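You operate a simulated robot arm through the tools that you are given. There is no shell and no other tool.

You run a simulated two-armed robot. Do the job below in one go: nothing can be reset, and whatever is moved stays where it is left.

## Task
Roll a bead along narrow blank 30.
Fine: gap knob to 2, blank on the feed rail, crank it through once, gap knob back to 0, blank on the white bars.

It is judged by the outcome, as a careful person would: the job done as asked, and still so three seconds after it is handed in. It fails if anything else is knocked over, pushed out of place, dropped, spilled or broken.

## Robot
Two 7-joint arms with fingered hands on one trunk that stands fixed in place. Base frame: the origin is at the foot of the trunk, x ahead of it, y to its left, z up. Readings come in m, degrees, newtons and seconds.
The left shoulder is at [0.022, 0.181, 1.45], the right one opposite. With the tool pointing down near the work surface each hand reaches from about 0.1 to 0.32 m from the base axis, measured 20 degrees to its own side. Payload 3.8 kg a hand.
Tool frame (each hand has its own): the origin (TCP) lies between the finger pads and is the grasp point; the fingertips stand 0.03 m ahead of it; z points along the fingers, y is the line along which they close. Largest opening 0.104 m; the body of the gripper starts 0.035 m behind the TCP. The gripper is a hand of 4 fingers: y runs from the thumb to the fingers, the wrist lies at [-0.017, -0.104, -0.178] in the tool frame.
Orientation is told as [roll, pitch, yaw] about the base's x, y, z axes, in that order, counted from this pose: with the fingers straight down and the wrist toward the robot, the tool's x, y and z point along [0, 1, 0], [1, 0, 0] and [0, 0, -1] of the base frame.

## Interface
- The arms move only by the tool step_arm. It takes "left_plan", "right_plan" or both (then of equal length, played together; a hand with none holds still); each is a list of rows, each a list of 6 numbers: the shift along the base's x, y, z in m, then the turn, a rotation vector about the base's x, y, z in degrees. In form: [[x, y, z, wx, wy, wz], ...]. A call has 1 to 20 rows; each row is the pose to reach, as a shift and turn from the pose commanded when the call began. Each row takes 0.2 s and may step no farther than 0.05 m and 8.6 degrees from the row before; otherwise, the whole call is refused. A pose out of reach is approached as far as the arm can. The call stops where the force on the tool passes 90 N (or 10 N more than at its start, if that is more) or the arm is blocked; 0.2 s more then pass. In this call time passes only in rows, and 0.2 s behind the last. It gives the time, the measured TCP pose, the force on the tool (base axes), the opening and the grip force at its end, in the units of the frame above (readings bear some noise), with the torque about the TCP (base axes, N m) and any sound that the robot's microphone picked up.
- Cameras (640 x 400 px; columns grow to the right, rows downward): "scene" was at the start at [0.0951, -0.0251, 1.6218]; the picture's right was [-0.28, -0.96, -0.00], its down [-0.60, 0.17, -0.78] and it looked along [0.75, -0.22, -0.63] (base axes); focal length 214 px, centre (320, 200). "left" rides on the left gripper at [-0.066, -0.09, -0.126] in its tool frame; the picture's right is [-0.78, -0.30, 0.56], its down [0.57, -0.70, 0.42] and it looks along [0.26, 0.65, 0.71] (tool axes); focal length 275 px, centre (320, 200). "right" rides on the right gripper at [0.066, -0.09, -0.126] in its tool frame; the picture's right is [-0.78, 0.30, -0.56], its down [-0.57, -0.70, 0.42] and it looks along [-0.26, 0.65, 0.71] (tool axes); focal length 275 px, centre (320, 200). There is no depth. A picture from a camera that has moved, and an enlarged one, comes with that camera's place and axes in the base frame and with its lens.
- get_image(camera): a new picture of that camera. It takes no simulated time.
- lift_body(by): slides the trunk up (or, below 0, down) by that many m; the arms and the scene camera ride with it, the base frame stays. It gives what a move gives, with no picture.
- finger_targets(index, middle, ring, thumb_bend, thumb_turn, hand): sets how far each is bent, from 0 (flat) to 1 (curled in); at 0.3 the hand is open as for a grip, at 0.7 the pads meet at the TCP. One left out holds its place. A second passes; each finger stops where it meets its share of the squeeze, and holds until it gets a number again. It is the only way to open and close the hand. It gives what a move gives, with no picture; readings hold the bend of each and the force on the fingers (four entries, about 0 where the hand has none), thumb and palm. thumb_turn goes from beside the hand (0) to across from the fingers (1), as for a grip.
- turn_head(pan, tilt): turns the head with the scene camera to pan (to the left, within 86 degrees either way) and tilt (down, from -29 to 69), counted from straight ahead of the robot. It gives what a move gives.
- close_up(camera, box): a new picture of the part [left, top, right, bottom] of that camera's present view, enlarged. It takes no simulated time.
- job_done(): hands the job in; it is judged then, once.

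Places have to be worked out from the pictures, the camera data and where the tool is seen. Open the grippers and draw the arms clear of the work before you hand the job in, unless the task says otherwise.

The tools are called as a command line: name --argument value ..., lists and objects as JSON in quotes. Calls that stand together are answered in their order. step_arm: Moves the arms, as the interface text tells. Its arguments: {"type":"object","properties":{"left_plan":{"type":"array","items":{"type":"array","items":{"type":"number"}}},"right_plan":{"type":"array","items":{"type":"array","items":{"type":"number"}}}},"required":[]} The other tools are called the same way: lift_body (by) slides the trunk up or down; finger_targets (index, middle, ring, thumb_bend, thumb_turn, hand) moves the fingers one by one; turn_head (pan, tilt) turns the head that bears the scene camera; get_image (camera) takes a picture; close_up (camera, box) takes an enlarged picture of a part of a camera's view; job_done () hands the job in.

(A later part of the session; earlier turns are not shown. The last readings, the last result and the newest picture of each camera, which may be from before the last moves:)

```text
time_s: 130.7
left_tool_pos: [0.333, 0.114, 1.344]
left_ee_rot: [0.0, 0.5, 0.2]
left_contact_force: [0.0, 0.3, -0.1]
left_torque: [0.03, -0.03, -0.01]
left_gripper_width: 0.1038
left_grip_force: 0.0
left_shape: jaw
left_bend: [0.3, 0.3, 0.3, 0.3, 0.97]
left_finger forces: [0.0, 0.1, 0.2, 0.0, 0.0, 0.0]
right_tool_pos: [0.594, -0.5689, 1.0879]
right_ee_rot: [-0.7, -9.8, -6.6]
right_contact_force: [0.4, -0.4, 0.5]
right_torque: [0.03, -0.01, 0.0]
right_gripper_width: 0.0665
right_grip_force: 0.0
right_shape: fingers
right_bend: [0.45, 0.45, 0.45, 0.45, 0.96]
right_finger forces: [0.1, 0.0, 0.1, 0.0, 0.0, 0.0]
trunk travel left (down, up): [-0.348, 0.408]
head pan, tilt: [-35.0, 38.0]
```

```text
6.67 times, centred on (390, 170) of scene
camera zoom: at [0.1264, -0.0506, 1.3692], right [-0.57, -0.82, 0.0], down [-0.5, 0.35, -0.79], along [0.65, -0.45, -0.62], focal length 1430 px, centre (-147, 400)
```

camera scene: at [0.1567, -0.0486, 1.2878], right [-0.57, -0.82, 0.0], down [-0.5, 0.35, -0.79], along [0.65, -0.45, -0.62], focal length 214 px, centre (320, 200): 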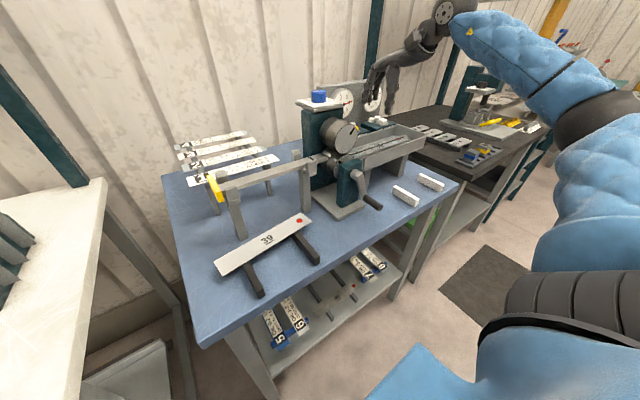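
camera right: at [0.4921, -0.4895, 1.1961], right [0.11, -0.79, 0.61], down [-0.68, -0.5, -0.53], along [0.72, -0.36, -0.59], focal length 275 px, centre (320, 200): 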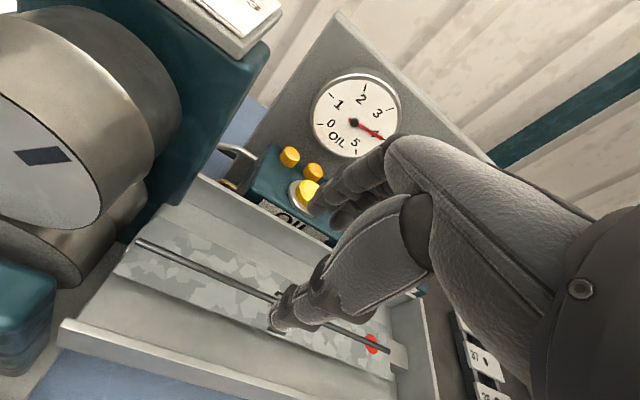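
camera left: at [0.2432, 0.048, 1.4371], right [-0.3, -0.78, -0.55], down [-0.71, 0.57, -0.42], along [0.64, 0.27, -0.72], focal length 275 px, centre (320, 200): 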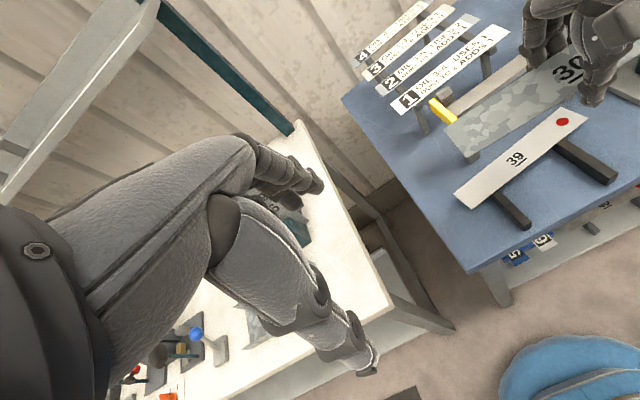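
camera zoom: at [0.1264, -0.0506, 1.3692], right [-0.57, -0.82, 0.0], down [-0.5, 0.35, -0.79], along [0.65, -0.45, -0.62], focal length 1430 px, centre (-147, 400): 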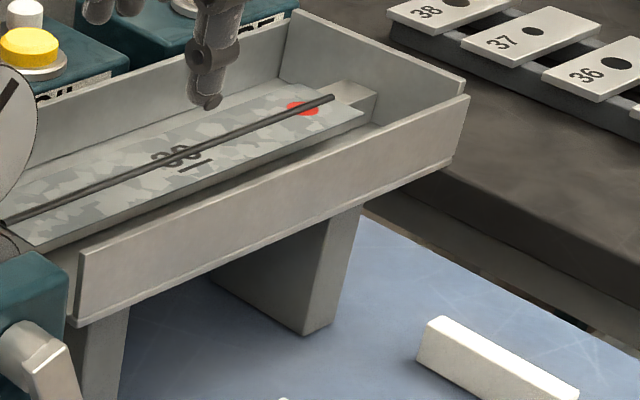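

The tray floor is about 2 cm below the ridge, so fingertips can go about 1.7 cm below the blank. I reduce the pitch to about -5° so thumb and fingers reach evenly, and lower to just above.

step_arm --right_plan '[[0, 0, -0.01, 0, 2.5, 0], [0.001, 0, -0.02, 0, 5, 0], [0.001, 0, -0.04, 0, 5, 0], [0.001, 0, -0.055, 0, 5, 0]]'

get_image --camera "right"

close_up --camera "scene" --box '[330, 120, 430, 200]'

```text
time_s: 131.7
left_tool_pos: [0.3339, 0.1136, 1.3452]
left_ee_rot: [0.1, 0.5, 0.1]
left_contact_force: [-0.3, -0.2, -0.1]
left_torque: [0.01, 0.0, -0.04]
left_gripper_width: 0.1037
left_grip_force: 0.0
left_shape: jaw
left_bend: [0.3, 0.3, 0.3, 0.3, 0.97]
left_finger forces: [0.1, 0.0, 0.0, 0.0, 0.0, 0.0]
right_tool_pos: [0.5955, -0.5668, 1.033]
right_ee_rot: [-1.2, -4.9, -6.5]
right_contact_force: [0.4, 0.1, 0.6]
right_torque: [0.01, 0.0, 0.02]
right_gripper_width: 0.0666
right_grip_force: 0.0
right_shape: fingers
right_bend: [0.45, 0.45, 0.45, 0.45, 0.96]
right_finger forces: [0.1, 0.0, 0.0, 0.1, 0.0, 0.0]
trunk travel left (down, up): [-0.348, 0.408]
head pan, tilt: [-35.0, 38.0]
```

```text
taken
camera right: at [0.5026, -0.4892, 1.1498], right [0.16, -0.79, 0.6], down [-0.72, -0.5, -0.47], along [0.67, -0.36, -0.65], focal length 275 px, centre (320, 200)
```

right: 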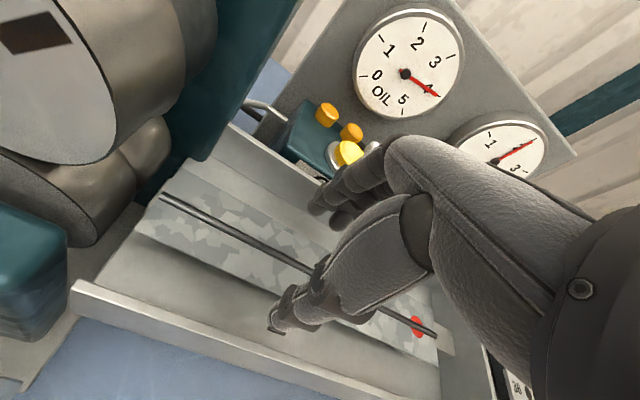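

```text
5.00 times, centred on (380, 160) of scene
camera zoom: at [0.1262, -0.0506, 1.3692], right [-0.57, -0.82, 0.0], down [-0.5, 0.35, -0.79], along [0.65, -0.45, -0.62], focal length 1072 px, centre (20, 400)
```

zoom: 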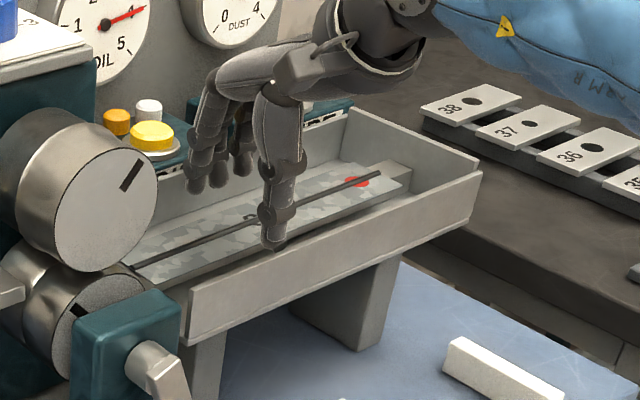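

Thumb and fingers line up either side of the blank. I lower the last 2.4 cm in small steps.

step_arm --right_plan '[[0, 0, -0.008, 0, 0, 0], [0, 0, -0.015, 0, 0, 0], [0, 0, -0.02, 0, 0, 0], [0, 0, -0.024, 0, 0, 0]]'

get_image --camera "right"

close_up --camera "scene" --box '[330, 120, 430, 200]'

```text
time_s: 132.7
left_tool_pos: [0.3328, 0.1129, 1.3447]
left_ee_rot: [-0.1, 0.6, 0.2]
left_contact_force: [-0.8, -0.4, 1.0]
left_torque: [0.0, 0.01, -0.03]
left_gripper_width: 0.1038
left_grip_force: 0.1
left_shape: jaw
left_bend: [0.3, 0.3, 0.3, 0.3, 0.97]
left_finger forces: [0.1, 0.0, 0.1, 0.1, 0.1, 0.1]
right_tool_pos: [0.5951, -0.5687, 1.0097]
right_ee_rot: [-1.3, -4.9, -6.4]
right_contact_force: [0.7, 0.2, 0.2]
right_torque: [-0.02, -0.03, 0.0]
right_gripper_width: 0.067
right_grip_force: 0.1
right_shape: fingers
right_bend: [0.45, 0.45, 0.45, 0.45, 0.96]
right_finger forces: [0.0, 0.0, 0.0, 0.1, 0.1, 0.1]
trunk travel left (down, up): [-0.348, 0.408]
head pan, tilt: [-35.0, 38.0]
```

```text
taken
camera right: at [0.503, -0.4893, 1.1261], right [0.16, -0.79, 0.6], down [-0.72, -0.5, -0.47], along [0.67, -0.36, -0.65], focal length 275 px, centre (320, 200)
```

right: 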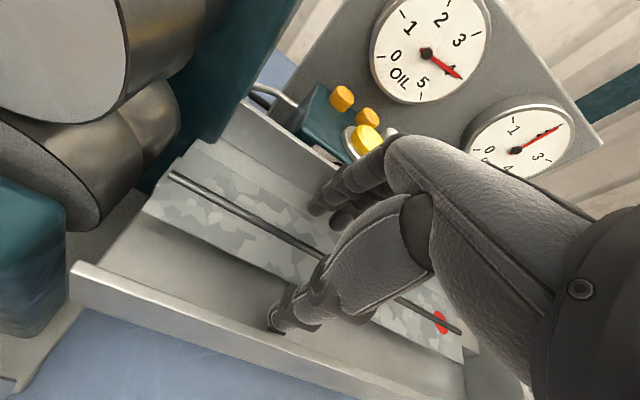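

```text
5.00 times, centred on (380, 160) of scene
camera zoom: at [0.1261, -0.0506, 1.3692], right [-0.57, -0.82, 0.0], down [-0.5, 0.35, -0.79], along [0.65, -0.45, -0.62], focal length 1072 px, centre (20, 400)
```

zoom: 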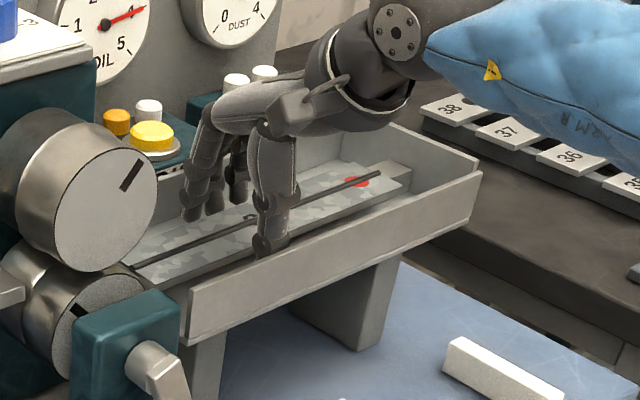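

No contact and the tips are beside both edges. I close the hand moderately so the pads press the edges without curling under.

finger_targets --hand "right" --index 0.56 --middle 0.56 --ring 0.56 --thumb_bend 0.58

get_image --camera "right"

close_up --camera "scene" --box '[330, 120, 430, 200]'

```text
time_s: 133.7
left_tool_pos: [0.3334, 0.1144, 1.3445]
left_ee_rot: [0.0, 0.5, 0.2]
left_contact_force: [0.2, 0.0, -0.5]
left_torque: [0.03, 0.0, 0.0]
left_gripper_width: 0.1038
left_grip_force: 0.0
left_shape: jaw
left_bend: [0.3, 0.3, 0.3, 0.3, 0.97]
left_finger forces: [0.0, 0.1, 0.0, 0.0, 0.0, 0.0]
right_tool_pos: [0.5948, -0.5686, 1.0092]
right_ee_rot: [-1.2, -4.9, -6.4]
right_contact_force: [0.7, -0.5, -0.1]
right_torque: [-0.01, -0.01, -0.03]
right_gripper_width: 0.047
right_grip_force: 5.6
right_shape: fingers
right_bend: [0.54, 0.54, 0.53, 0.52, 0.97]
right_finger forces: [1.6, 1.6, 2.3, 0.0, 5.5, 0.0]
trunk travel left (down, up): [-0.348, 0.408]
head pan, tilt: [-35.0, 38.0]
```

```text
taken
camera right: at [0.503, -0.4892, 1.126], right [0.16, -0.79, 0.6], down [-0.72, -0.5, -0.47], along [0.67, -0.36, -0.65], focal length 275 px, centre (320, 200)
```

right: 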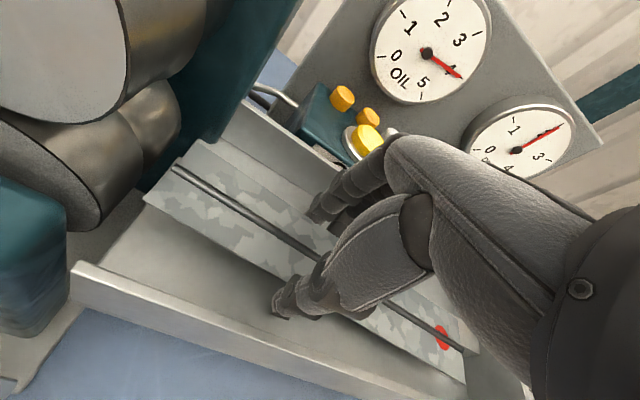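

```text
5.00 times, centred on (380, 160) of scene
camera zoom: at [0.1261, -0.0506, 1.3692], right [-0.57, -0.82, 0.0], down [-0.5, 0.35, -0.79], along [0.65, -0.45, -0.62], focal length 1072 px, centre (20, 400)
```

zoom: 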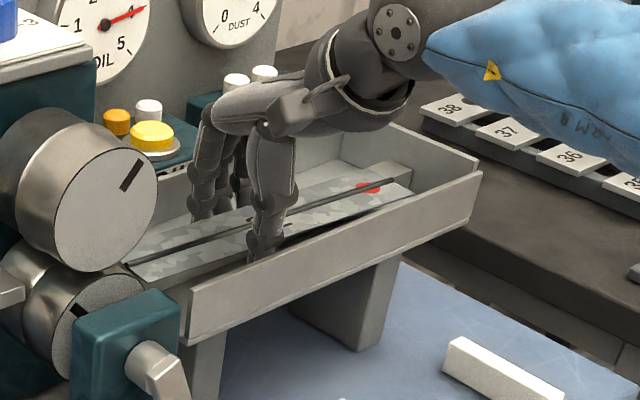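

A clean edge grip: width 0.047, about 5.6 N. I squeeze a touch more and lift 2 cm slowly.

finger_targets --hand "right" --index 0.58 --middle 0.58 --ring 0.58 --thumb_bend 0.6

step_arm --right_plan '[[0, 0, 0.006, 0, 0, 0], [0, 0, 0.013, 0, 0, 0], [0, 0, 0.02, 0, 0, 0]]'

get_image --camera "right"

close_up --camera "scene" --box '[330, 120, 430, 200]'

```text
time_s: 134.7
left_tool_pos: [0.3334, 0.1136, 1.345]
left_ee_rot: [0.0, 0.5, 0.2]
left_contact_force: [1.5, 0.1, 0.0]
left_torque: [0.02, -0.01, -0.01]
left_gripper_width: 0.104
left_grip_force: 0.1
left_shape: jaw
left_bend: [0.3, 0.3, 0.3, 0.3, 0.97]
left_finger forces: [0.0, 0.0, 0.0, 0.1, 0.0, 0.1]
right_tool_pos: [0.5944, -0.5677, 1.0097]
right_ee_rot: [-1.2, -4.9, -6.4]
right_contact_force: [-0.2, -0.8, 0.4]
right_torque: [0.02, -0.01, 0.01]
right_gripper_width: 0.0462
right_grip_force: 7.7
right_shape: fingers
right_bend: [0.54, 0.55, 0.54, 0.53, 0.97]
right_finger forces: [2.8, 1.8, 2.9, 0.0, 7.6, 0.0]
trunk travel left (down, up): [-0.348, 0.408]
head pan, tilt: [-35.0, 38.0]
```

```text
time_s: 135.4
left_tool_pos: [0.3337, 0.1131, 1.3448]
left_ee_rot: [0.1, 0.5, 0.2]
left_contact_force: [-0.2, 0.4, -0.3]
left_torque: [-0.03, 0.01, -0.01]
left_gripper_width: 0.1038
left_grip_force: 0.2
left_shape: jaw
left_bend: [0.3, 0.3, 0.3, 0.3, 0.97]
left_finger forces: [0.0, 0.1, 0.0, 0.0, 0.1, 0.0]
right_tool_pos: [0.596, -0.5697, 1.031]
right_ee_rot: [-1.2, -4.9, -6.4]
right_contact_force: [-0.3, 0.0, -0.6]
right_torque: [0.01, 0.0, -0.03]
right_gripper_width: 0.046
right_grip_force: 7.5
right_shape: fingers
right_bend: [0.54, 0.55, 0.54, 0.53, 0.97]
right_finger forces: [2.7, 1.9, 2.8, 0.0, 7.5, 0.1]
trunk travel left (down, up): [-0.348, 0.408]
head pan, tilt: [-35.0, 38.0]
```

```text
taken
camera right: at [0.5029, -0.4902, 1.1465], right [0.16, -0.79, 0.6], down [-0.72, -0.5, -0.47], along [0.67, -0.36, -0.65], focal length 275 px, centre (320, 200)
```

right: 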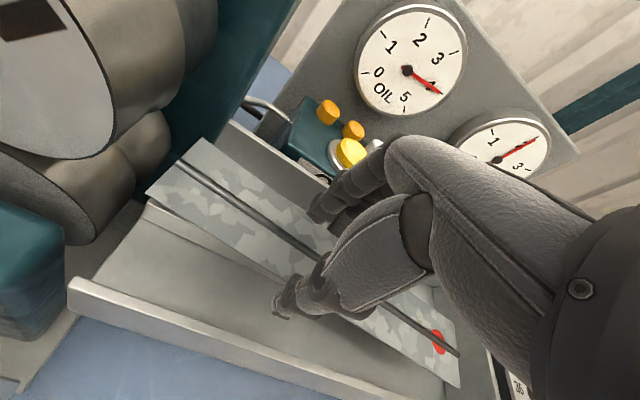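

```text
5.00 times, centred on (380, 160) of scene
camera zoom: at [0.1261, -0.0505, 1.3692], right [-0.57, -0.82, 0.0], down [-0.5, 0.35, -0.79], along [0.65, -0.45, -0.62], focal length 1072 px, centre (20, 400)
```

zoom: 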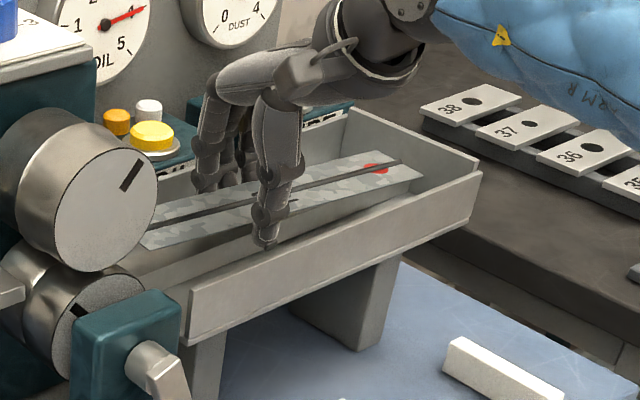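

The blank lifts level. I raise it clear of the tray walls, easing away from the rolls, then bring it forward over the white bars.

step_arm --right_plan '[[0, -0.006, 0.02, 0, 0, 0], [-0.005, -0.012, 0.04, 0, 0, 0], [-0.02, -0.018, 0.055, 0, 0, 0], [-0.045, -0.024, 0.06, 0, 0, -0.5], [-0.07, -0.03, 0.06, 0, 0, -1]]'

get_image --camera "right"

close_up --camera "scene" --box '[320, 110, 460, 220]'

```text
time_s: 136.7
left_tool_pos: [0.3328, 0.114, 1.3458]
left_ee_rot: [0.0, 0.4, 0.3]
left_contact_force: [-0.7, -1.0, 0.0]
left_torque: [-0.02, 0.0, -0.02]
left_gripper_width: 0.1038
left_grip_force: 0.2
left_shape: jaw
left_bend: [0.3, 0.3, 0.3, 0.3, 0.97]
left_finger forces: [0.1, 0.1, 0.1, 0.0, 0.0, 0.1]
right_tool_pos: [0.5225, -0.5995, 1.0899]
right_ee_rot: [-1.3, -4.9, -7.3]
right_contact_force: [0.0, -0.4, -1.0]
right_torque: [0.01, -0.02, -0.02]
right_gripper_width: 0.0459
right_grip_force: 7.2
right_shape: fingers
right_bend: [0.54, 0.55, 0.54, 0.54, 0.97]
right_finger forces: [2.7, 1.9, 2.7, 0.0, 7.3, 0.0]
trunk travel left (down, up): [-0.348, 0.408]
head pan, tilt: [-35.0, 38.0]
```

```text
taken
camera right: at [0.432, -0.519, 1.2068], right [0.15, -0.79, 0.6], down [-0.73, -0.49, -0.47], along [0.67, -0.37, -0.65], focal length 275 px, centre (320, 200)
```

right: 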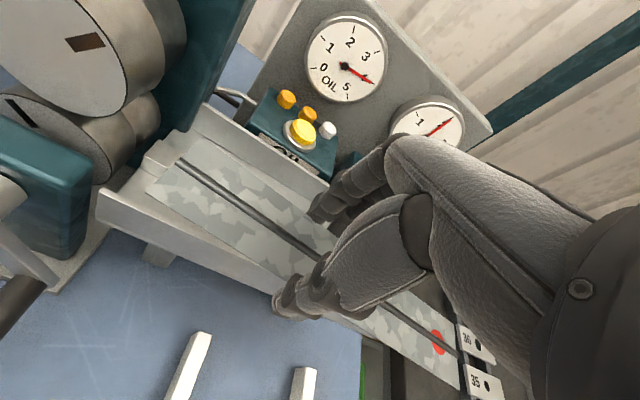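

```text
3.64 times, centred on (390, 165) of scene
camera zoom: at [0.1252, -0.0507, 1.3693], right [-0.57, -0.82, 0.0], down [-0.5, 0.35, -0.79], along [0.65, -0.45, -0.62], focal length 780 px, centre (66, 327)
```

zoom: 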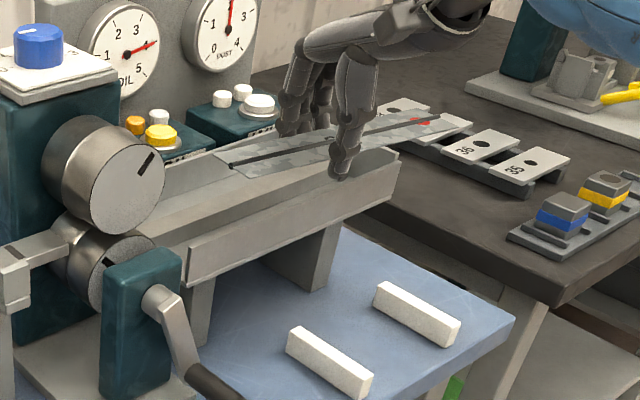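

Clear of the tray. I continue over the bars and lower partway.

step_arm --right_plan '[[-0.03, -0.018, 0, 0, 0, -0.7], [-0.055, -0.032, -0.005, 0, 0, -1.5], [-0.0685, -0.04, -0.03, 0, 0, -1.5], [-0.0685, -0.04, -0.06, 0, 0, -1.5], [-0.0685, -0.04, -0.09, 0, 0, -1.5]]'

get_image --camera "right"

close_up --camera "scene" --box '[340, 130, 470, 230]'

```text
time_s: 137.8
left_tool_pos: [0.3334, 0.1129, 1.3452]
left_ee_rot: [0.0, 0.6, 0.2]
left_contact_force: [1.1, -0.1, 0.2]
left_torque: [0.01, 0.01, -0.02]
left_gripper_width: 0.1038
left_grip_force: 0.2
left_shape: jaw
left_bend: [0.3, 0.3, 0.3, 0.3, 0.97]
left_finger forces: [0.1, 0.1, 0.0, 0.0, 0.1, 0.1]
right_tool_pos: [0.4584, -0.6353, 0.9979]
right_ee_rot: [-1.3, -5.1, -9.1]
right_contact_force: [1.0, 0.6, -1.3]
right_torque: [0.02, 0.01, 0.02]
right_gripper_width: 0.0459
right_grip_force: 6.4
right_shape: fingers
right_bend: [0.54, 0.55, 0.54, 0.54, 0.97]
right_finger forces: [2.8, 1.4, 2.7, 0.0, 7.1, 0.1]
right hand out of reach, approached as far as the arm can: row 1, 2, 3, 4, 5
trunk travel left (down, up): [-0.348, 0.408]
head pan, tilt: [-35.0, 38.0]
```

```text
taken
camera right: at [0.3697, -0.5517, 1.114], right [0.12, -0.79, 0.6], down [-0.75, -0.47, -0.47], along [0.65, -0.39, -0.65], focal length 275 px, centre (320, 200)
```

right: 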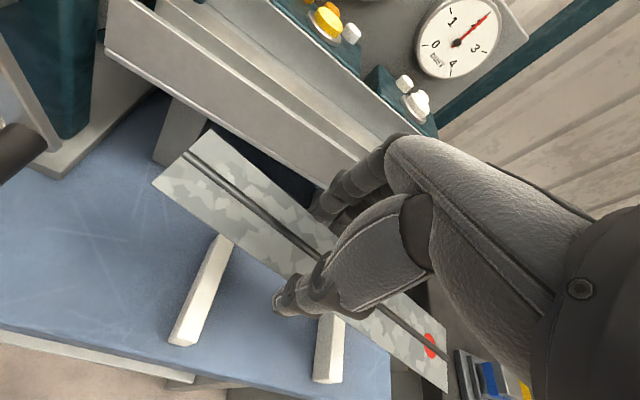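

```text
4.00 times, centred on (405, 180) of scene
camera zoom: at [0.1268, -0.0515, 1.369], right [-0.57, -0.82, 0.0], down [-0.51, 0.35, -0.79], along [0.65, -0.45, -0.62], focal length 858 px, centre (-20, 280)
```

zoom: 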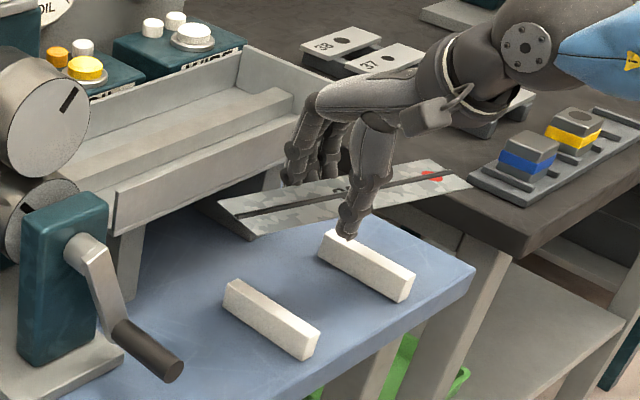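

The blank hangs over the bars at centre ≈ (0.455, -0.653), yawed about -13°. Lowering further needs a lower trunk, so I lower the trunk 0.05 m with the blank still well above the bars.

lift_body --by -0.05

step_arm --right_plan '[[0.0, -0.006, 0.0, 0, 0, 0], [0.0, -0.012, 0.0, 0, 0, 0]]'

get_image --camera "right"

close_up --camera "scene" --box '[340, 120, 470, 220]'

```text
time_s: 138.8
left_tool_pos: [0.3333, 0.1137, 1.2954]
left_ee_rot: [-0.1, 0.4, 0.1]
left_contact_force: [0.1, 0.4, -0.4]
left_torque: [0.0, -0.05, 0.01]
left_gripper_width: 0.1037
left_grip_force: 0.0
left_shape: jaw
left_bend: [0.3, 0.3, 0.3, 0.3, 0.97]
left_finger forces: [0.0, 0.1, 0.1, 0.1, 0.0, 0.1]
right_tool_pos: [0.4554, -0.6331, 0.9499]
right_ee_rot: [-1.3, -4.9, -9.1]
right_contact_force: [0.4, -0.2, -0.3]
right_torque: [0.01, -0.02, 0.05]
right_gripper_width: 0.046
right_grip_force: 7.1
right_shape: fingers
right_bend: [0.54, 0.55, 0.54, 0.54, 0.97]
right_finger forces: [2.8, 1.4, 2.6, 0.1, 7.2, 0.1]
trunk travel left (down, up): [-0.298, 0.458]
head pan, tilt: [-35.0, 38.0]
```

```text
time_s: 139.4
left_tool_pos: [0.3331, 0.1144, 1.2948]
left_ee_rot: [-0.1, 0.6, 0.2]
left_contact_force: [1.0, 0.0, 0.5]
left_torque: [-0.02, 0.0, 0.0]
left_gripper_width: 0.1036
left_grip_force: 0.0
left_shape: jaw
left_bend: [0.3, 0.3, 0.3, 0.3, 0.97]
left_finger forces: [0.0, 0.0, 0.0, 0.0, 0.0, 0.1]
right_tool_pos: [0.4553, -0.6311, 0.9482]
right_ee_rot: [-1.3, -4.9, -9.1]
right_contact_force: [0.5, -0.1, -0.8]
right_torque: [0.01, -0.02, -0.01]
right_gripper_width: 0.0457
right_grip_force: 7.2
right_shape: fingers
right_bend: [0.54, 0.55, 0.54, 0.54, 0.97]
right_finger forces: [2.9, 1.4, 2.7, 0.0, 7.1, 0.0]
right hand out of reach, approached as far as the arm can: row 1, 2
trunk travel left (down, up): [-0.298, 0.458]
head pan, tilt: [-35.0, 38.0]
```

```text
taken
camera right: at [0.3681, -0.5498, 1.065], right [0.12, -0.79, 0.6], down [-0.75, -0.47, -0.47], along [0.65, -0.39, -0.65], focal length 275 px, centre (320, 200)
```

right: 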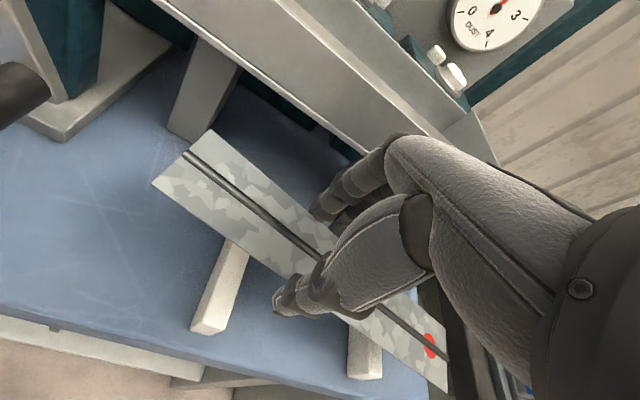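

```text
4.00 times, centred on (405, 170) of scene
camera zoom: at [0.144, -0.0506, 1.3185], right [-0.57, -0.82, 0.0], down [-0.5, 0.35, -0.79], along [0.65, -0.45, -0.62], focal length 858 px, centre (-20, 320)
```

zoom: 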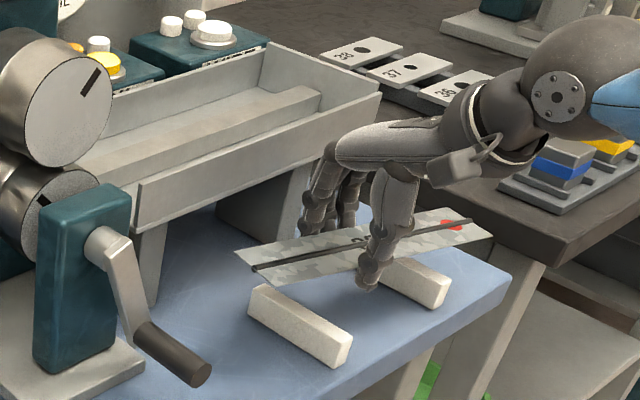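

The arm can't shift further right at this yaw. I let the hand yaw 4° more so it can move 1.2 cm right (keeping the index clear of the first bar), and lower toward the bars.

step_arm --right_plan '[[0.0, -0.006, 0.0, 0, 0, -2.5], [0.0, -0.012, 0.0, 0, 0, -4.5], [0.0, -0.012, -0.015, 0, 0, -4.5], [0.0, -0.012, -0.03, 0, 0, -4.5]]'

get_image --camera "right"

close_up --camera "scene" --box '[360, 140, 470, 220]'

```text
time_s: 140.4
left_tool_pos: [0.3325, 0.1133, 1.2947]
left_ee_rot: [0.0, 0.5, 0.2]
left_contact_force: [0.0, -0.4, -0.2]
left_torque: [-0.03, 0.02, 0.02]
left_gripper_width: 0.1039
left_grip_force: 0.1
left_shape: jaw
left_bend: [0.3, 0.3, 0.3, 0.3, 0.97]
left_finger forces: [0.1, 0.0, 0.0, 0.0, 0.1, 0.0]
right_tool_pos: [0.4562, -0.6456, 0.9189]
right_ee_rot: [-1.4, -4.8, -13.6]
right_contact_force: [0.2, 0.2, -0.7]
right_torque: [0.01, 0.04, 0.01]
right_gripper_width: 0.0459
right_grip_force: 6.8
right_shape: fingers
right_bend: [0.54, 0.55, 0.54, 0.54, 0.97]
right_finger forces: [2.7, 1.4, 2.7, 0.0, 7.2, 0.0]
trunk travel left (down, up): [-0.298, 0.458]
head pan, tilt: [-35.0, 38.0]
```

```text
taken
camera right: at [0.3753, -0.5549, 1.0346], right [0.06, -0.8, 0.6], down [-0.78, -0.41, -0.47], along [0.62, -0.44, -0.65], focal length 275 px, centre (320, 200)
```

right: 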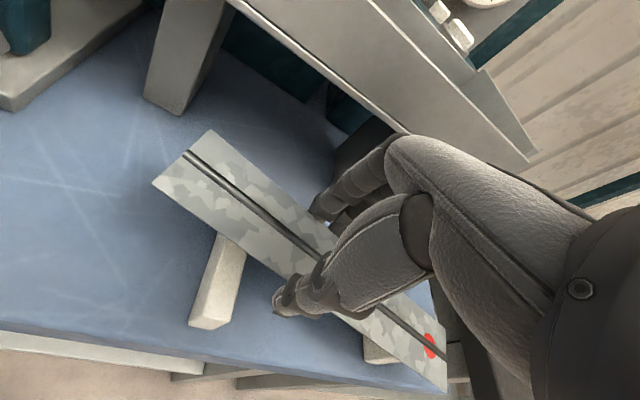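

```text
5.00 times, centred on (415, 180) of scene
camera zoom: at [0.1441, -0.0507, 1.3184], right [-0.57, -0.82, 0.0], down [-0.5, 0.35, -0.79], along [0.65, -0.45, -0.62], focal length 1072 px, centre (-155, 300)
```

zoom: 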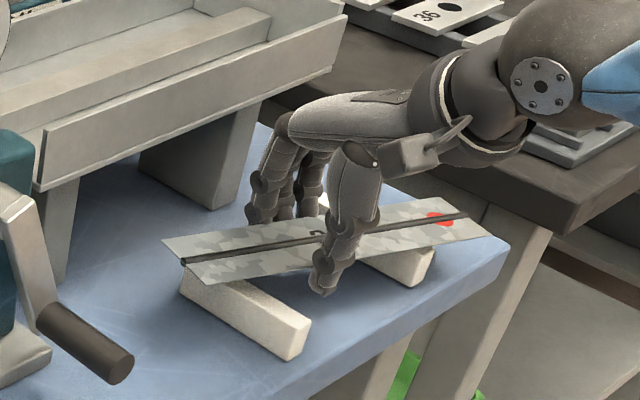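

The blank is about 2.5 cm above the bars, centre ≈ (0.454, -0.662), yaw ≈ -17°. I set it down gently, watching the force; I'll square it up afterwards.

step_arm --right_plan '[[0.0, 0, -0.008, 0, 0, 0], [0.0, 0, -0.015, 0, 0, 0], [0.0, 0, -0.02, 0, 0, 0], [0.0, 0, -0.024, 0, 0, 0]]'

get_image --camera "right"

close_up --camera "scene" --box '[360, 140, 470, 220]'

```text
time_s: 141.4
left_tool_pos: [0.3332, 0.1143, 1.2953]
left_ee_rot: [-0.1, 0.4, 0.2]
left_contact_force: [-0.8, 0.4, -0.2]
left_torque: [0.02, 0.0, 0.0]
left_gripper_width: 0.1039
left_grip_force: 0.2
left_shape: jaw
left_bend: [0.3, 0.3, 0.3, 0.3, 0.97]
left_finger forces: [0.1, 0.0, 0.1, 0.1, 0.0, 0.0]
right_tool_pos: [0.4563, -0.6442, 0.8971]
right_ee_rot: [-1.3, -5.0, -13.6]
right_contact_force: [-0.7, 1.4, 4.6]
right_torque: [0.06, 0.1, 0.0]
right_gripper_width: 0.0453
right_grip_force: 5.9
right_shape: fingers
right_bend: [0.54, 0.56, 0.54, 0.54, 0.97]
right_finger forces: [2.6, 0.7, 1.9, 0.0, 7.2, 0.0]
trunk travel left (down, up): [-0.298, 0.458]
head pan, tilt: [-35.0, 38.0]
```

```text
taken
camera right: at [0.3751, -0.5545, 1.0124], right [0.06, -0.8, 0.6], down [-0.78, -0.41, -0.47], along [0.62, -0.44, -0.65], focal length 275 px, centre (320, 200)
```

right: 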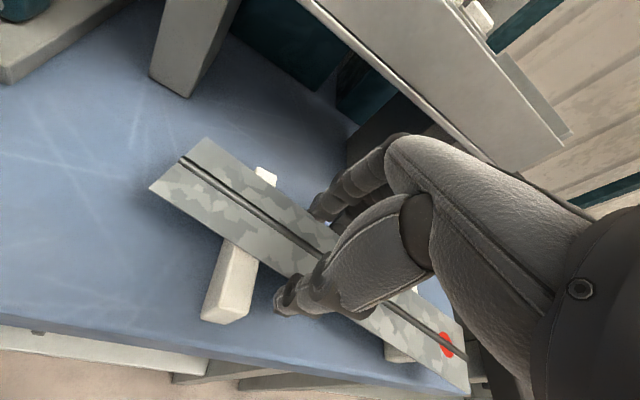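

```text
5.00 times, centred on (415, 180) of scene
camera zoom: at [0.1433, -0.0498, 1.3187], right [-0.57, -0.82, 0.0], down [-0.5, 0.35, -0.79], along [0.65, -0.45, -0.62], focal length 1072 px, centre (-155, 300)
```

zoom: 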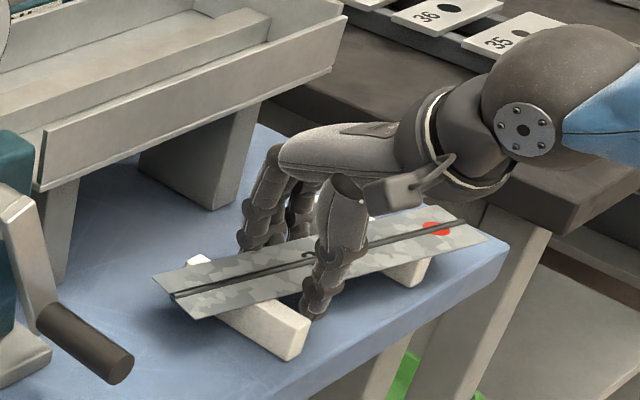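

The blank now rests on both white bars (4.6 N contact). I release it by opening the hand.

finger_targets --hand "right" --index 0.43 --middle 0.43 --ring 0.43 --thumb_bend 0.43

get_image --camera "right"

close_up --camera "scene" --box '[360, 140, 470, 220]'

```text
time_s: 142.4
left_tool_pos: [0.3321, 0.1145, 1.2953]
left_ee_rot: [0.0, 0.5, 0.2]
left_contact_force: [0.1, 0.9, -0.2]
left_torque: [-0.01, 0.02, 0.0]
left_gripper_width: 0.1038
left_grip_force: 0.0
left_shape: jaw
left_bend: [0.3, 0.3, 0.3, 0.3, 0.97]
left_finger forces: [0.1, 0.0, 0.1, 0.1, 0.0, 0.0]
right_tool_pos: [0.4565, -0.6444, 0.8945]
right_ee_rot: [-1.4, -4.9, -13.6]
right_contact_force: [-0.6, 1.1, 0.3]
right_torque: [0.0, 0.03, 0.0]
right_gripper_width: 0.0715
right_grip_force: 0.0
right_shape: fingers
right_bend: [0.43, 0.43, 0.43, 0.43, 0.96]
right_finger forces: [0.0, 0.1, 0.0, 0.1, 0.0, 0.1]
trunk travel left (down, up): [-0.298, 0.458]
head pan, tilt: [-35.0, 38.0]
```

```text
taken
camera right: at [0.3754, -0.555, 1.011], right [0.06, -0.8, 0.6], down [-0.78, -0.41, -0.47], along [0.62, -0.44, -0.65], focal length 275 px, centre (320, 200)
```

right: 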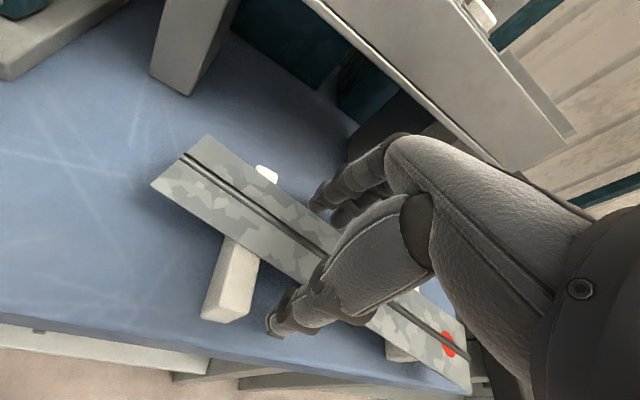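

```text
5.00 times, centred on (415, 180) of scene
camera zoom: at [0.144, -0.0506, 1.3184], right [-0.57, -0.82, 0.0], down [-0.5, 0.35, -0.79], along [0.65, -0.45, -0.62], focal length 1072 px, centre (-155, 300)
```

zoom: 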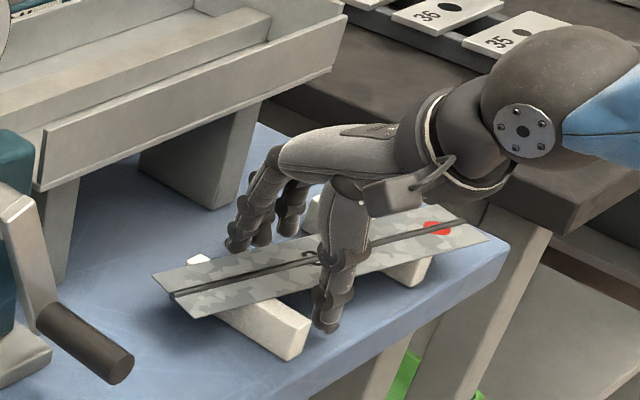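

Released; it lies across both bars, rotated about 17°. I slide the open hand along the blank toward the second bar so that the thumb can push that end forward to square it.

step_arm --right_plan '[[-0.004, -0.012, 0.0, 0, 0, 0], [-0.008, -0.024, 0.0, 0, 0, 0], [-0.01, -0.034, 0.0, 0, 0, 0]]'

get_image --camera "right"

close_up --camera "scene" --box '[360, 140, 470, 220]'

```text
time_s: 143.2
left_tool_pos: [0.3329, 0.1138, 1.2957]
left_ee_rot: [0.0, 0.4, 0.3]
left_contact_force: [0.1, 0.2, -0.2]
left_torque: [0.0, -0.01, 0.02]
left_gripper_width: 0.1036
left_grip_force: 0.0
left_shape: jaw
left_bend: [0.3, 0.3, 0.3, 0.3, 0.97]
left_finger forces: [0.0, 0.0, 0.1, 0.1, 0.1, 0.0]
right_tool_pos: [0.4454, -0.6727, 0.8944]
right_ee_rot: [-1.6, -5.0, -13.9]
right_contact_force: [-1.2, 0.2, 0.4]
right_torque: [0.0, -0.03, 0.01]
right_gripper_width: 0.0713
right_grip_force: 0.0
right_shape: fingers
right_bend: [0.43, 0.43, 0.43, 0.43, 0.96]
right_finger forces: [0.1, 0.1, 0.0, 0.0, 0.0, 0.1]
right hand out of reach, approached as far as the arm can: row 3
trunk travel left (down, up): [-0.298, 0.458]
head pan, tilt: [-35.0, 38.0]
```

```text
taken
camera right: at [0.3641, -0.5818, 1.0108], right [0.05, -0.8, 0.6], down [-0.78, -0.41, -0.47], along [0.62, -0.45, -0.65], focal length 275 px, centre (320, 200)
```

right: 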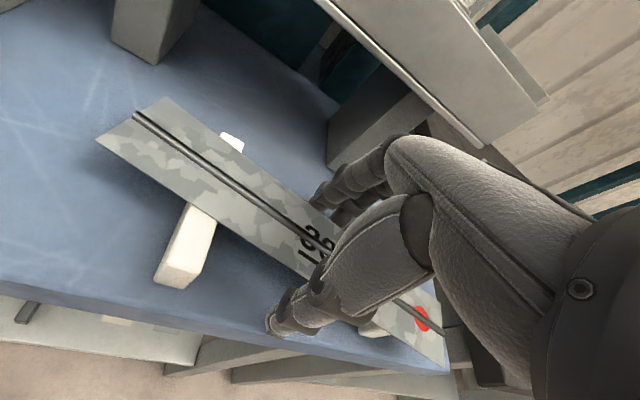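

```text
5.00 times, centred on (415, 180) of scene
camera zoom: at [0.1439, -0.0507, 1.3185], right [-0.57, -0.82, 0.0], down [-0.5, 0.35, -0.79], along [0.65, -0.45, -0.62], focal length 1072 px, centre (-155, 300)
```

zoom: 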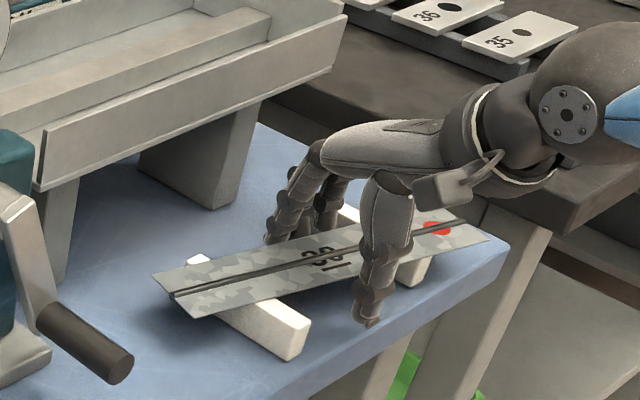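

The thumb is just in front of the near edge between the bars. I push gently forward in small steps to rotate the blank square.

step_arm --right_plan '[[0.006, 0, 0, 0, 0, 0], [0.012, 0, 0, 0, 0, 0], [0.018, 0, 0, 0, 0, 0], [0.024, 0, 0, 0, 0, 0]]'

get_image --camera "right"

close_up --camera "scene" --box '[360, 140, 470, 220]'

```text
time_s: 144.2
left_tool_pos: [0.3339, 0.1144, 1.2953]
left_ee_rot: [0.0, 0.5, 0.2]
left_contact_force: [0.3, 0.1, 0.6]
left_torque: [0.0, -0.01, 0.0]
left_gripper_width: 0.1037
left_grip_force: 0.0
left_shape: jaw
left_bend: [0.3, 0.3, 0.3, 0.3, 0.97]
left_finger forces: [0.1, 0.0, 0.0, 0.0, 0.0, 0.0]
right_tool_pos: [0.4694, -0.6724, 0.8941]
right_ee_rot: [-1.5, -5.0, -13.8]
right_contact_force: [-0.3, -0.6, 0.6]
right_torque: [0.02, 0.02, 0.03]
right_gripper_width: 0.0721
right_grip_force: 0.0
right_shape: fingers
right_bend: [0.43, 0.43, 0.43, 0.43, 0.96]
right_finger forces: [0.0, 0.1, 0.0, 0.0, 0.5, 0.0]
trunk travel left (down, up): [-0.298, 0.458]
head pan, tilt: [-35.0, 38.0]
```

```text
taken
camera right: at [0.3886, -0.5812, 1.0101], right [0.06, -0.8, 0.6], down [-0.78, -0.41, -0.47], along [0.62, -0.44, -0.65], focal length 275 px, centre (320, 200)
```

right: 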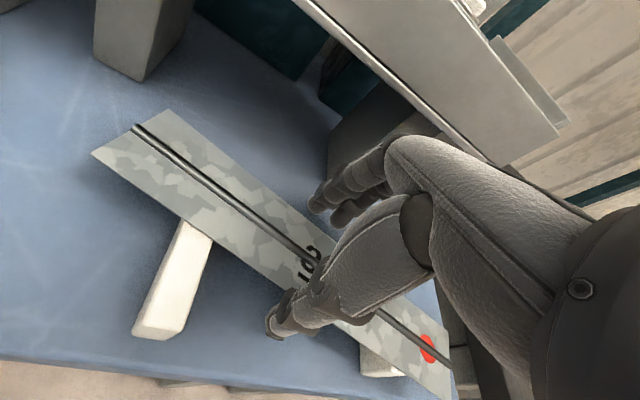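

```text
5.00 times, centred on (415, 180) of scene
camera zoom: at [0.144, -0.0505, 1.3185], right [-0.57, -0.82, 0.0], down [-0.5, 0.35, -0.79], along [0.65, -0.45, -0.62], focal length 1072 px, centre (-155, 300)
```

zoom: 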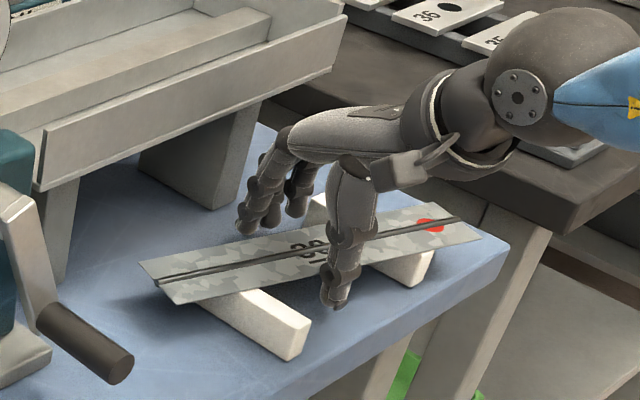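

The push mostly translated it: blank centre now ≈ (0.464, -0.674), still about -16°. Better leverage is at the overhanging left end: I lift the hand and bring the fingers behind that end.

step_arm --right_plan '[[0.0, 0, 0.03, 0, 0, 0], [-0.002, 0.01, 0.055, 0, 0, 0], [0.005, 0.04, 0.06, 0, 0, 0], [0.013, 0.075, 0.06, 0, 0, 0], [0.02, 0.105, 0.06, 0, 0, 0], [0.0266, 0.1294, 0.06, 0, 0, 0]]'

get_image --camera "right"

close_up --camera "scene" --box '[340, 130, 470, 230]'

```text
time_s: 145.6
left_tool_pos: [0.3276, 0.1124, 1.2984]
left_ee_rot: [0.2, 0.2, 0.1]
left_contact_force: [-0.4, 0.0, 0.2]
left_torque: [0.04, 0.02, -0.01]
left_gripper_width: 0.1039
left_grip_force: 0.2
left_shape: jaw
left_bend: [0.3, 0.3, 0.3, 0.3, 0.97]
left_finger forces: [0.1, 0.0, 0.1, 0.1, 0.0, 0.0]
right_tool_pos: [0.4902, -0.5452, 0.955]
right_ee_rot: [-1.6, -4.5, -13.9]
right_contact_force: [-39.3, -12.5, 0.4]
right_torque: [0.12, -0.47, -1.18]
right_gripper_width: 0.0637
right_grip_force: 19.8
right_shape: fingers
right_bend: [0.51, 0.67, 0.46, 0.43, 0.96]
right_finger forces: [12.4, 19.5, 7.4, 0.0, 0.0, 0.0]
right hand out of reach, approached as far as the arm can: row 1
trunk travel left (down, up): [-0.298, 0.458]
head pan, tilt: [-35.0, 38.0]
```

```text
taken
camera right: at [0.4098, -0.455, 1.0713], right [0.06, -0.8, 0.6], down [-0.79, -0.41, -0.46], along [0.61, -0.44, -0.65], focal length 275 px, centre (320, 200)
```

right: 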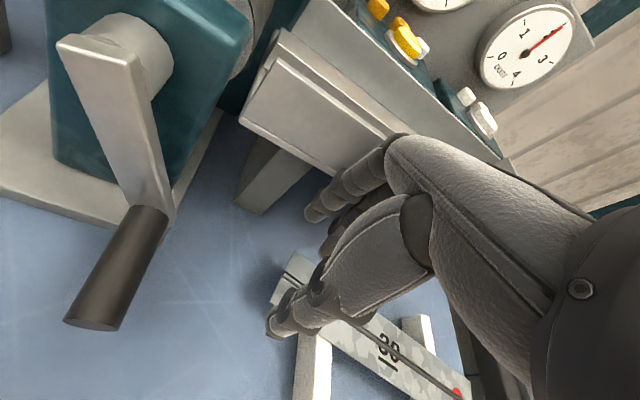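

```text
4.00 times, centred on (405, 180) of scene
camera zoom: at [0.1382, -0.0528, 1.319], right [-0.57, -0.82, 0.0], down [-0.5, 0.35, -0.79], along [0.65, -0.45, -0.61], focal length 858 px, centre (-20, 280)
```

zoom: 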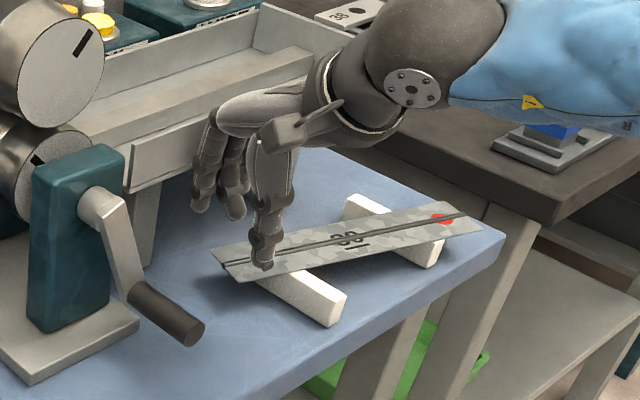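

The finger backs are pressing on the tray's front wall (39 N). I back off right away toward me and check.

step_arm --right_plan '[[-0.02, 0, 0.005, 0, 0, 0], [-0.03, 0, 0.01, 0, 0, 0]]'

get_image --camera "right"

get_image --camera "scene"

```text
time_s: 146.2
left_tool_pos: [0.3323, 0.1149, 1.2953]
left_ee_rot: [0.0, 0.4, 0.1]
left_contact_force: [0.1, 0.6, -0.1]
left_torque: [0.01, -0.02, -0.01]
left_gripper_width: 0.1038
left_grip_force: 0.1
left_shape: jaw
left_bend: [0.3, 0.3, 0.3, 0.3, 0.97]
left_finger forces: [0.0, 0.0, 0.0, 0.1, 0.1, 0.0]
right_tool_pos: [0.4664, -0.541, 0.9664]
right_ee_rot: [-1.1, -5.1, -13.5]
right_contact_force: [0.3, 0.6, -0.5]
right_torque: [0.0, 0.0, -0.01]
right_gripper_width: 0.0718
right_grip_force: 0.2
right_shape: fingers
right_bend: [0.43, 0.43, 0.43, 0.43, 0.96]
right_finger forces: [0.0, 0.0, 0.0, 0.0, 0.1, 0.0]
trunk travel left (down, up): [-0.298, 0.458]
head pan, tilt: [-35.0, 38.0]
```

```text
taken
camera right: at [0.3848, -0.4531, 1.0821], right [0.06, -0.8, 0.6], down [-0.78, -0.41, -0.47], along [0.62, -0.44, -0.65], focal length 275 px, centre (320, 200)
```

right: 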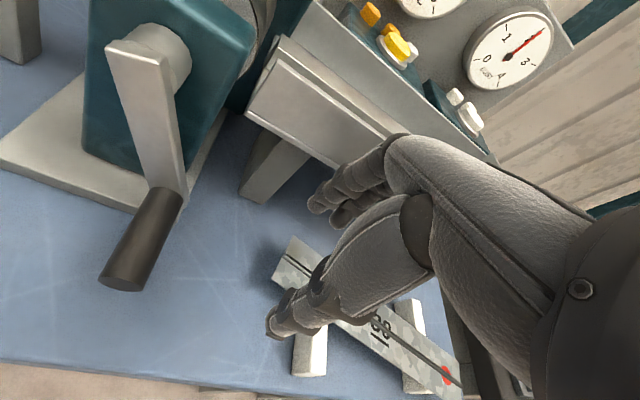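

```text
taken
camera scene: at [0.1443, -0.0506, 1.3185], right [-0.57, -0.82, 0.0], down [-0.51, 0.35, -0.79], along [0.65, -0.45, -0.62], focal length 214 px, centre (320, 200)
```

scene: 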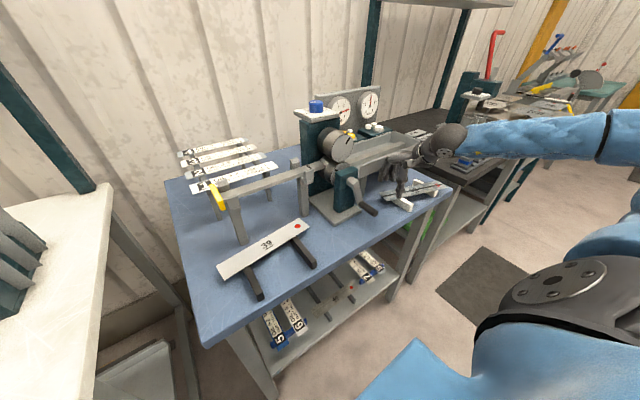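

All is intact. The blank is on both bars but still rotated; I measure it again from this view before pulling its left end square.

close_up --camera "right" --box '[240, 220, 480, 400]'

close_up --camera "scene" --box '[360, 150, 470, 230]'

```text
2.22 times, centred on (360, 310) of right
camera zoom: at [0.3848, -0.4531, 1.0821], right [0.06, -0.8, 0.6], down [-0.78, -0.41, -0.47], along [0.62, -0.44, -0.65], focal length 612 px, centre (231, -44)
```

zoom: 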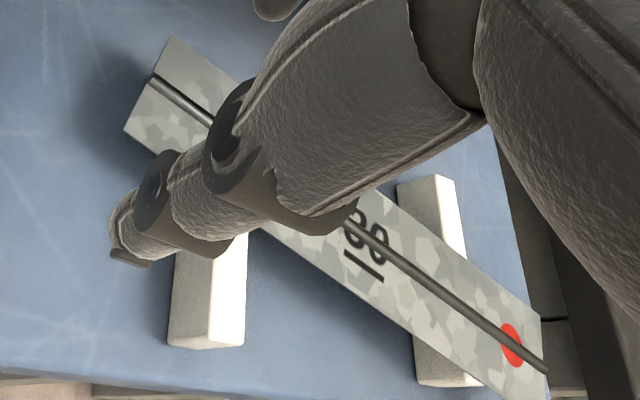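

```text
5.00 times, centred on (415, 190) of scene
camera zoom: at [0.1443, -0.0506, 1.3185], right [-0.57, -0.82, 0.0], down [-0.51, 0.35, -0.79], along [0.65, -0.45, -0.62], focal length 1072 px, centre (-155, 250)
```

zoom: 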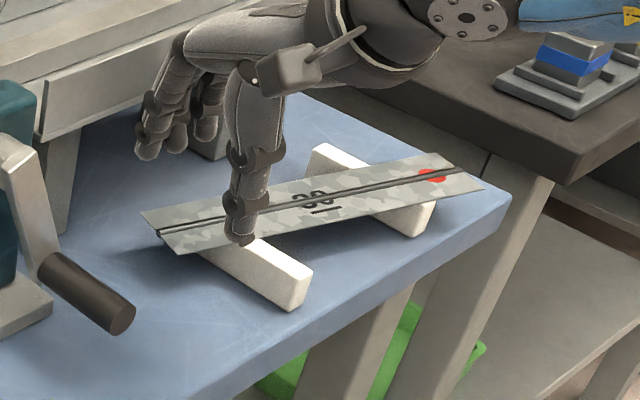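

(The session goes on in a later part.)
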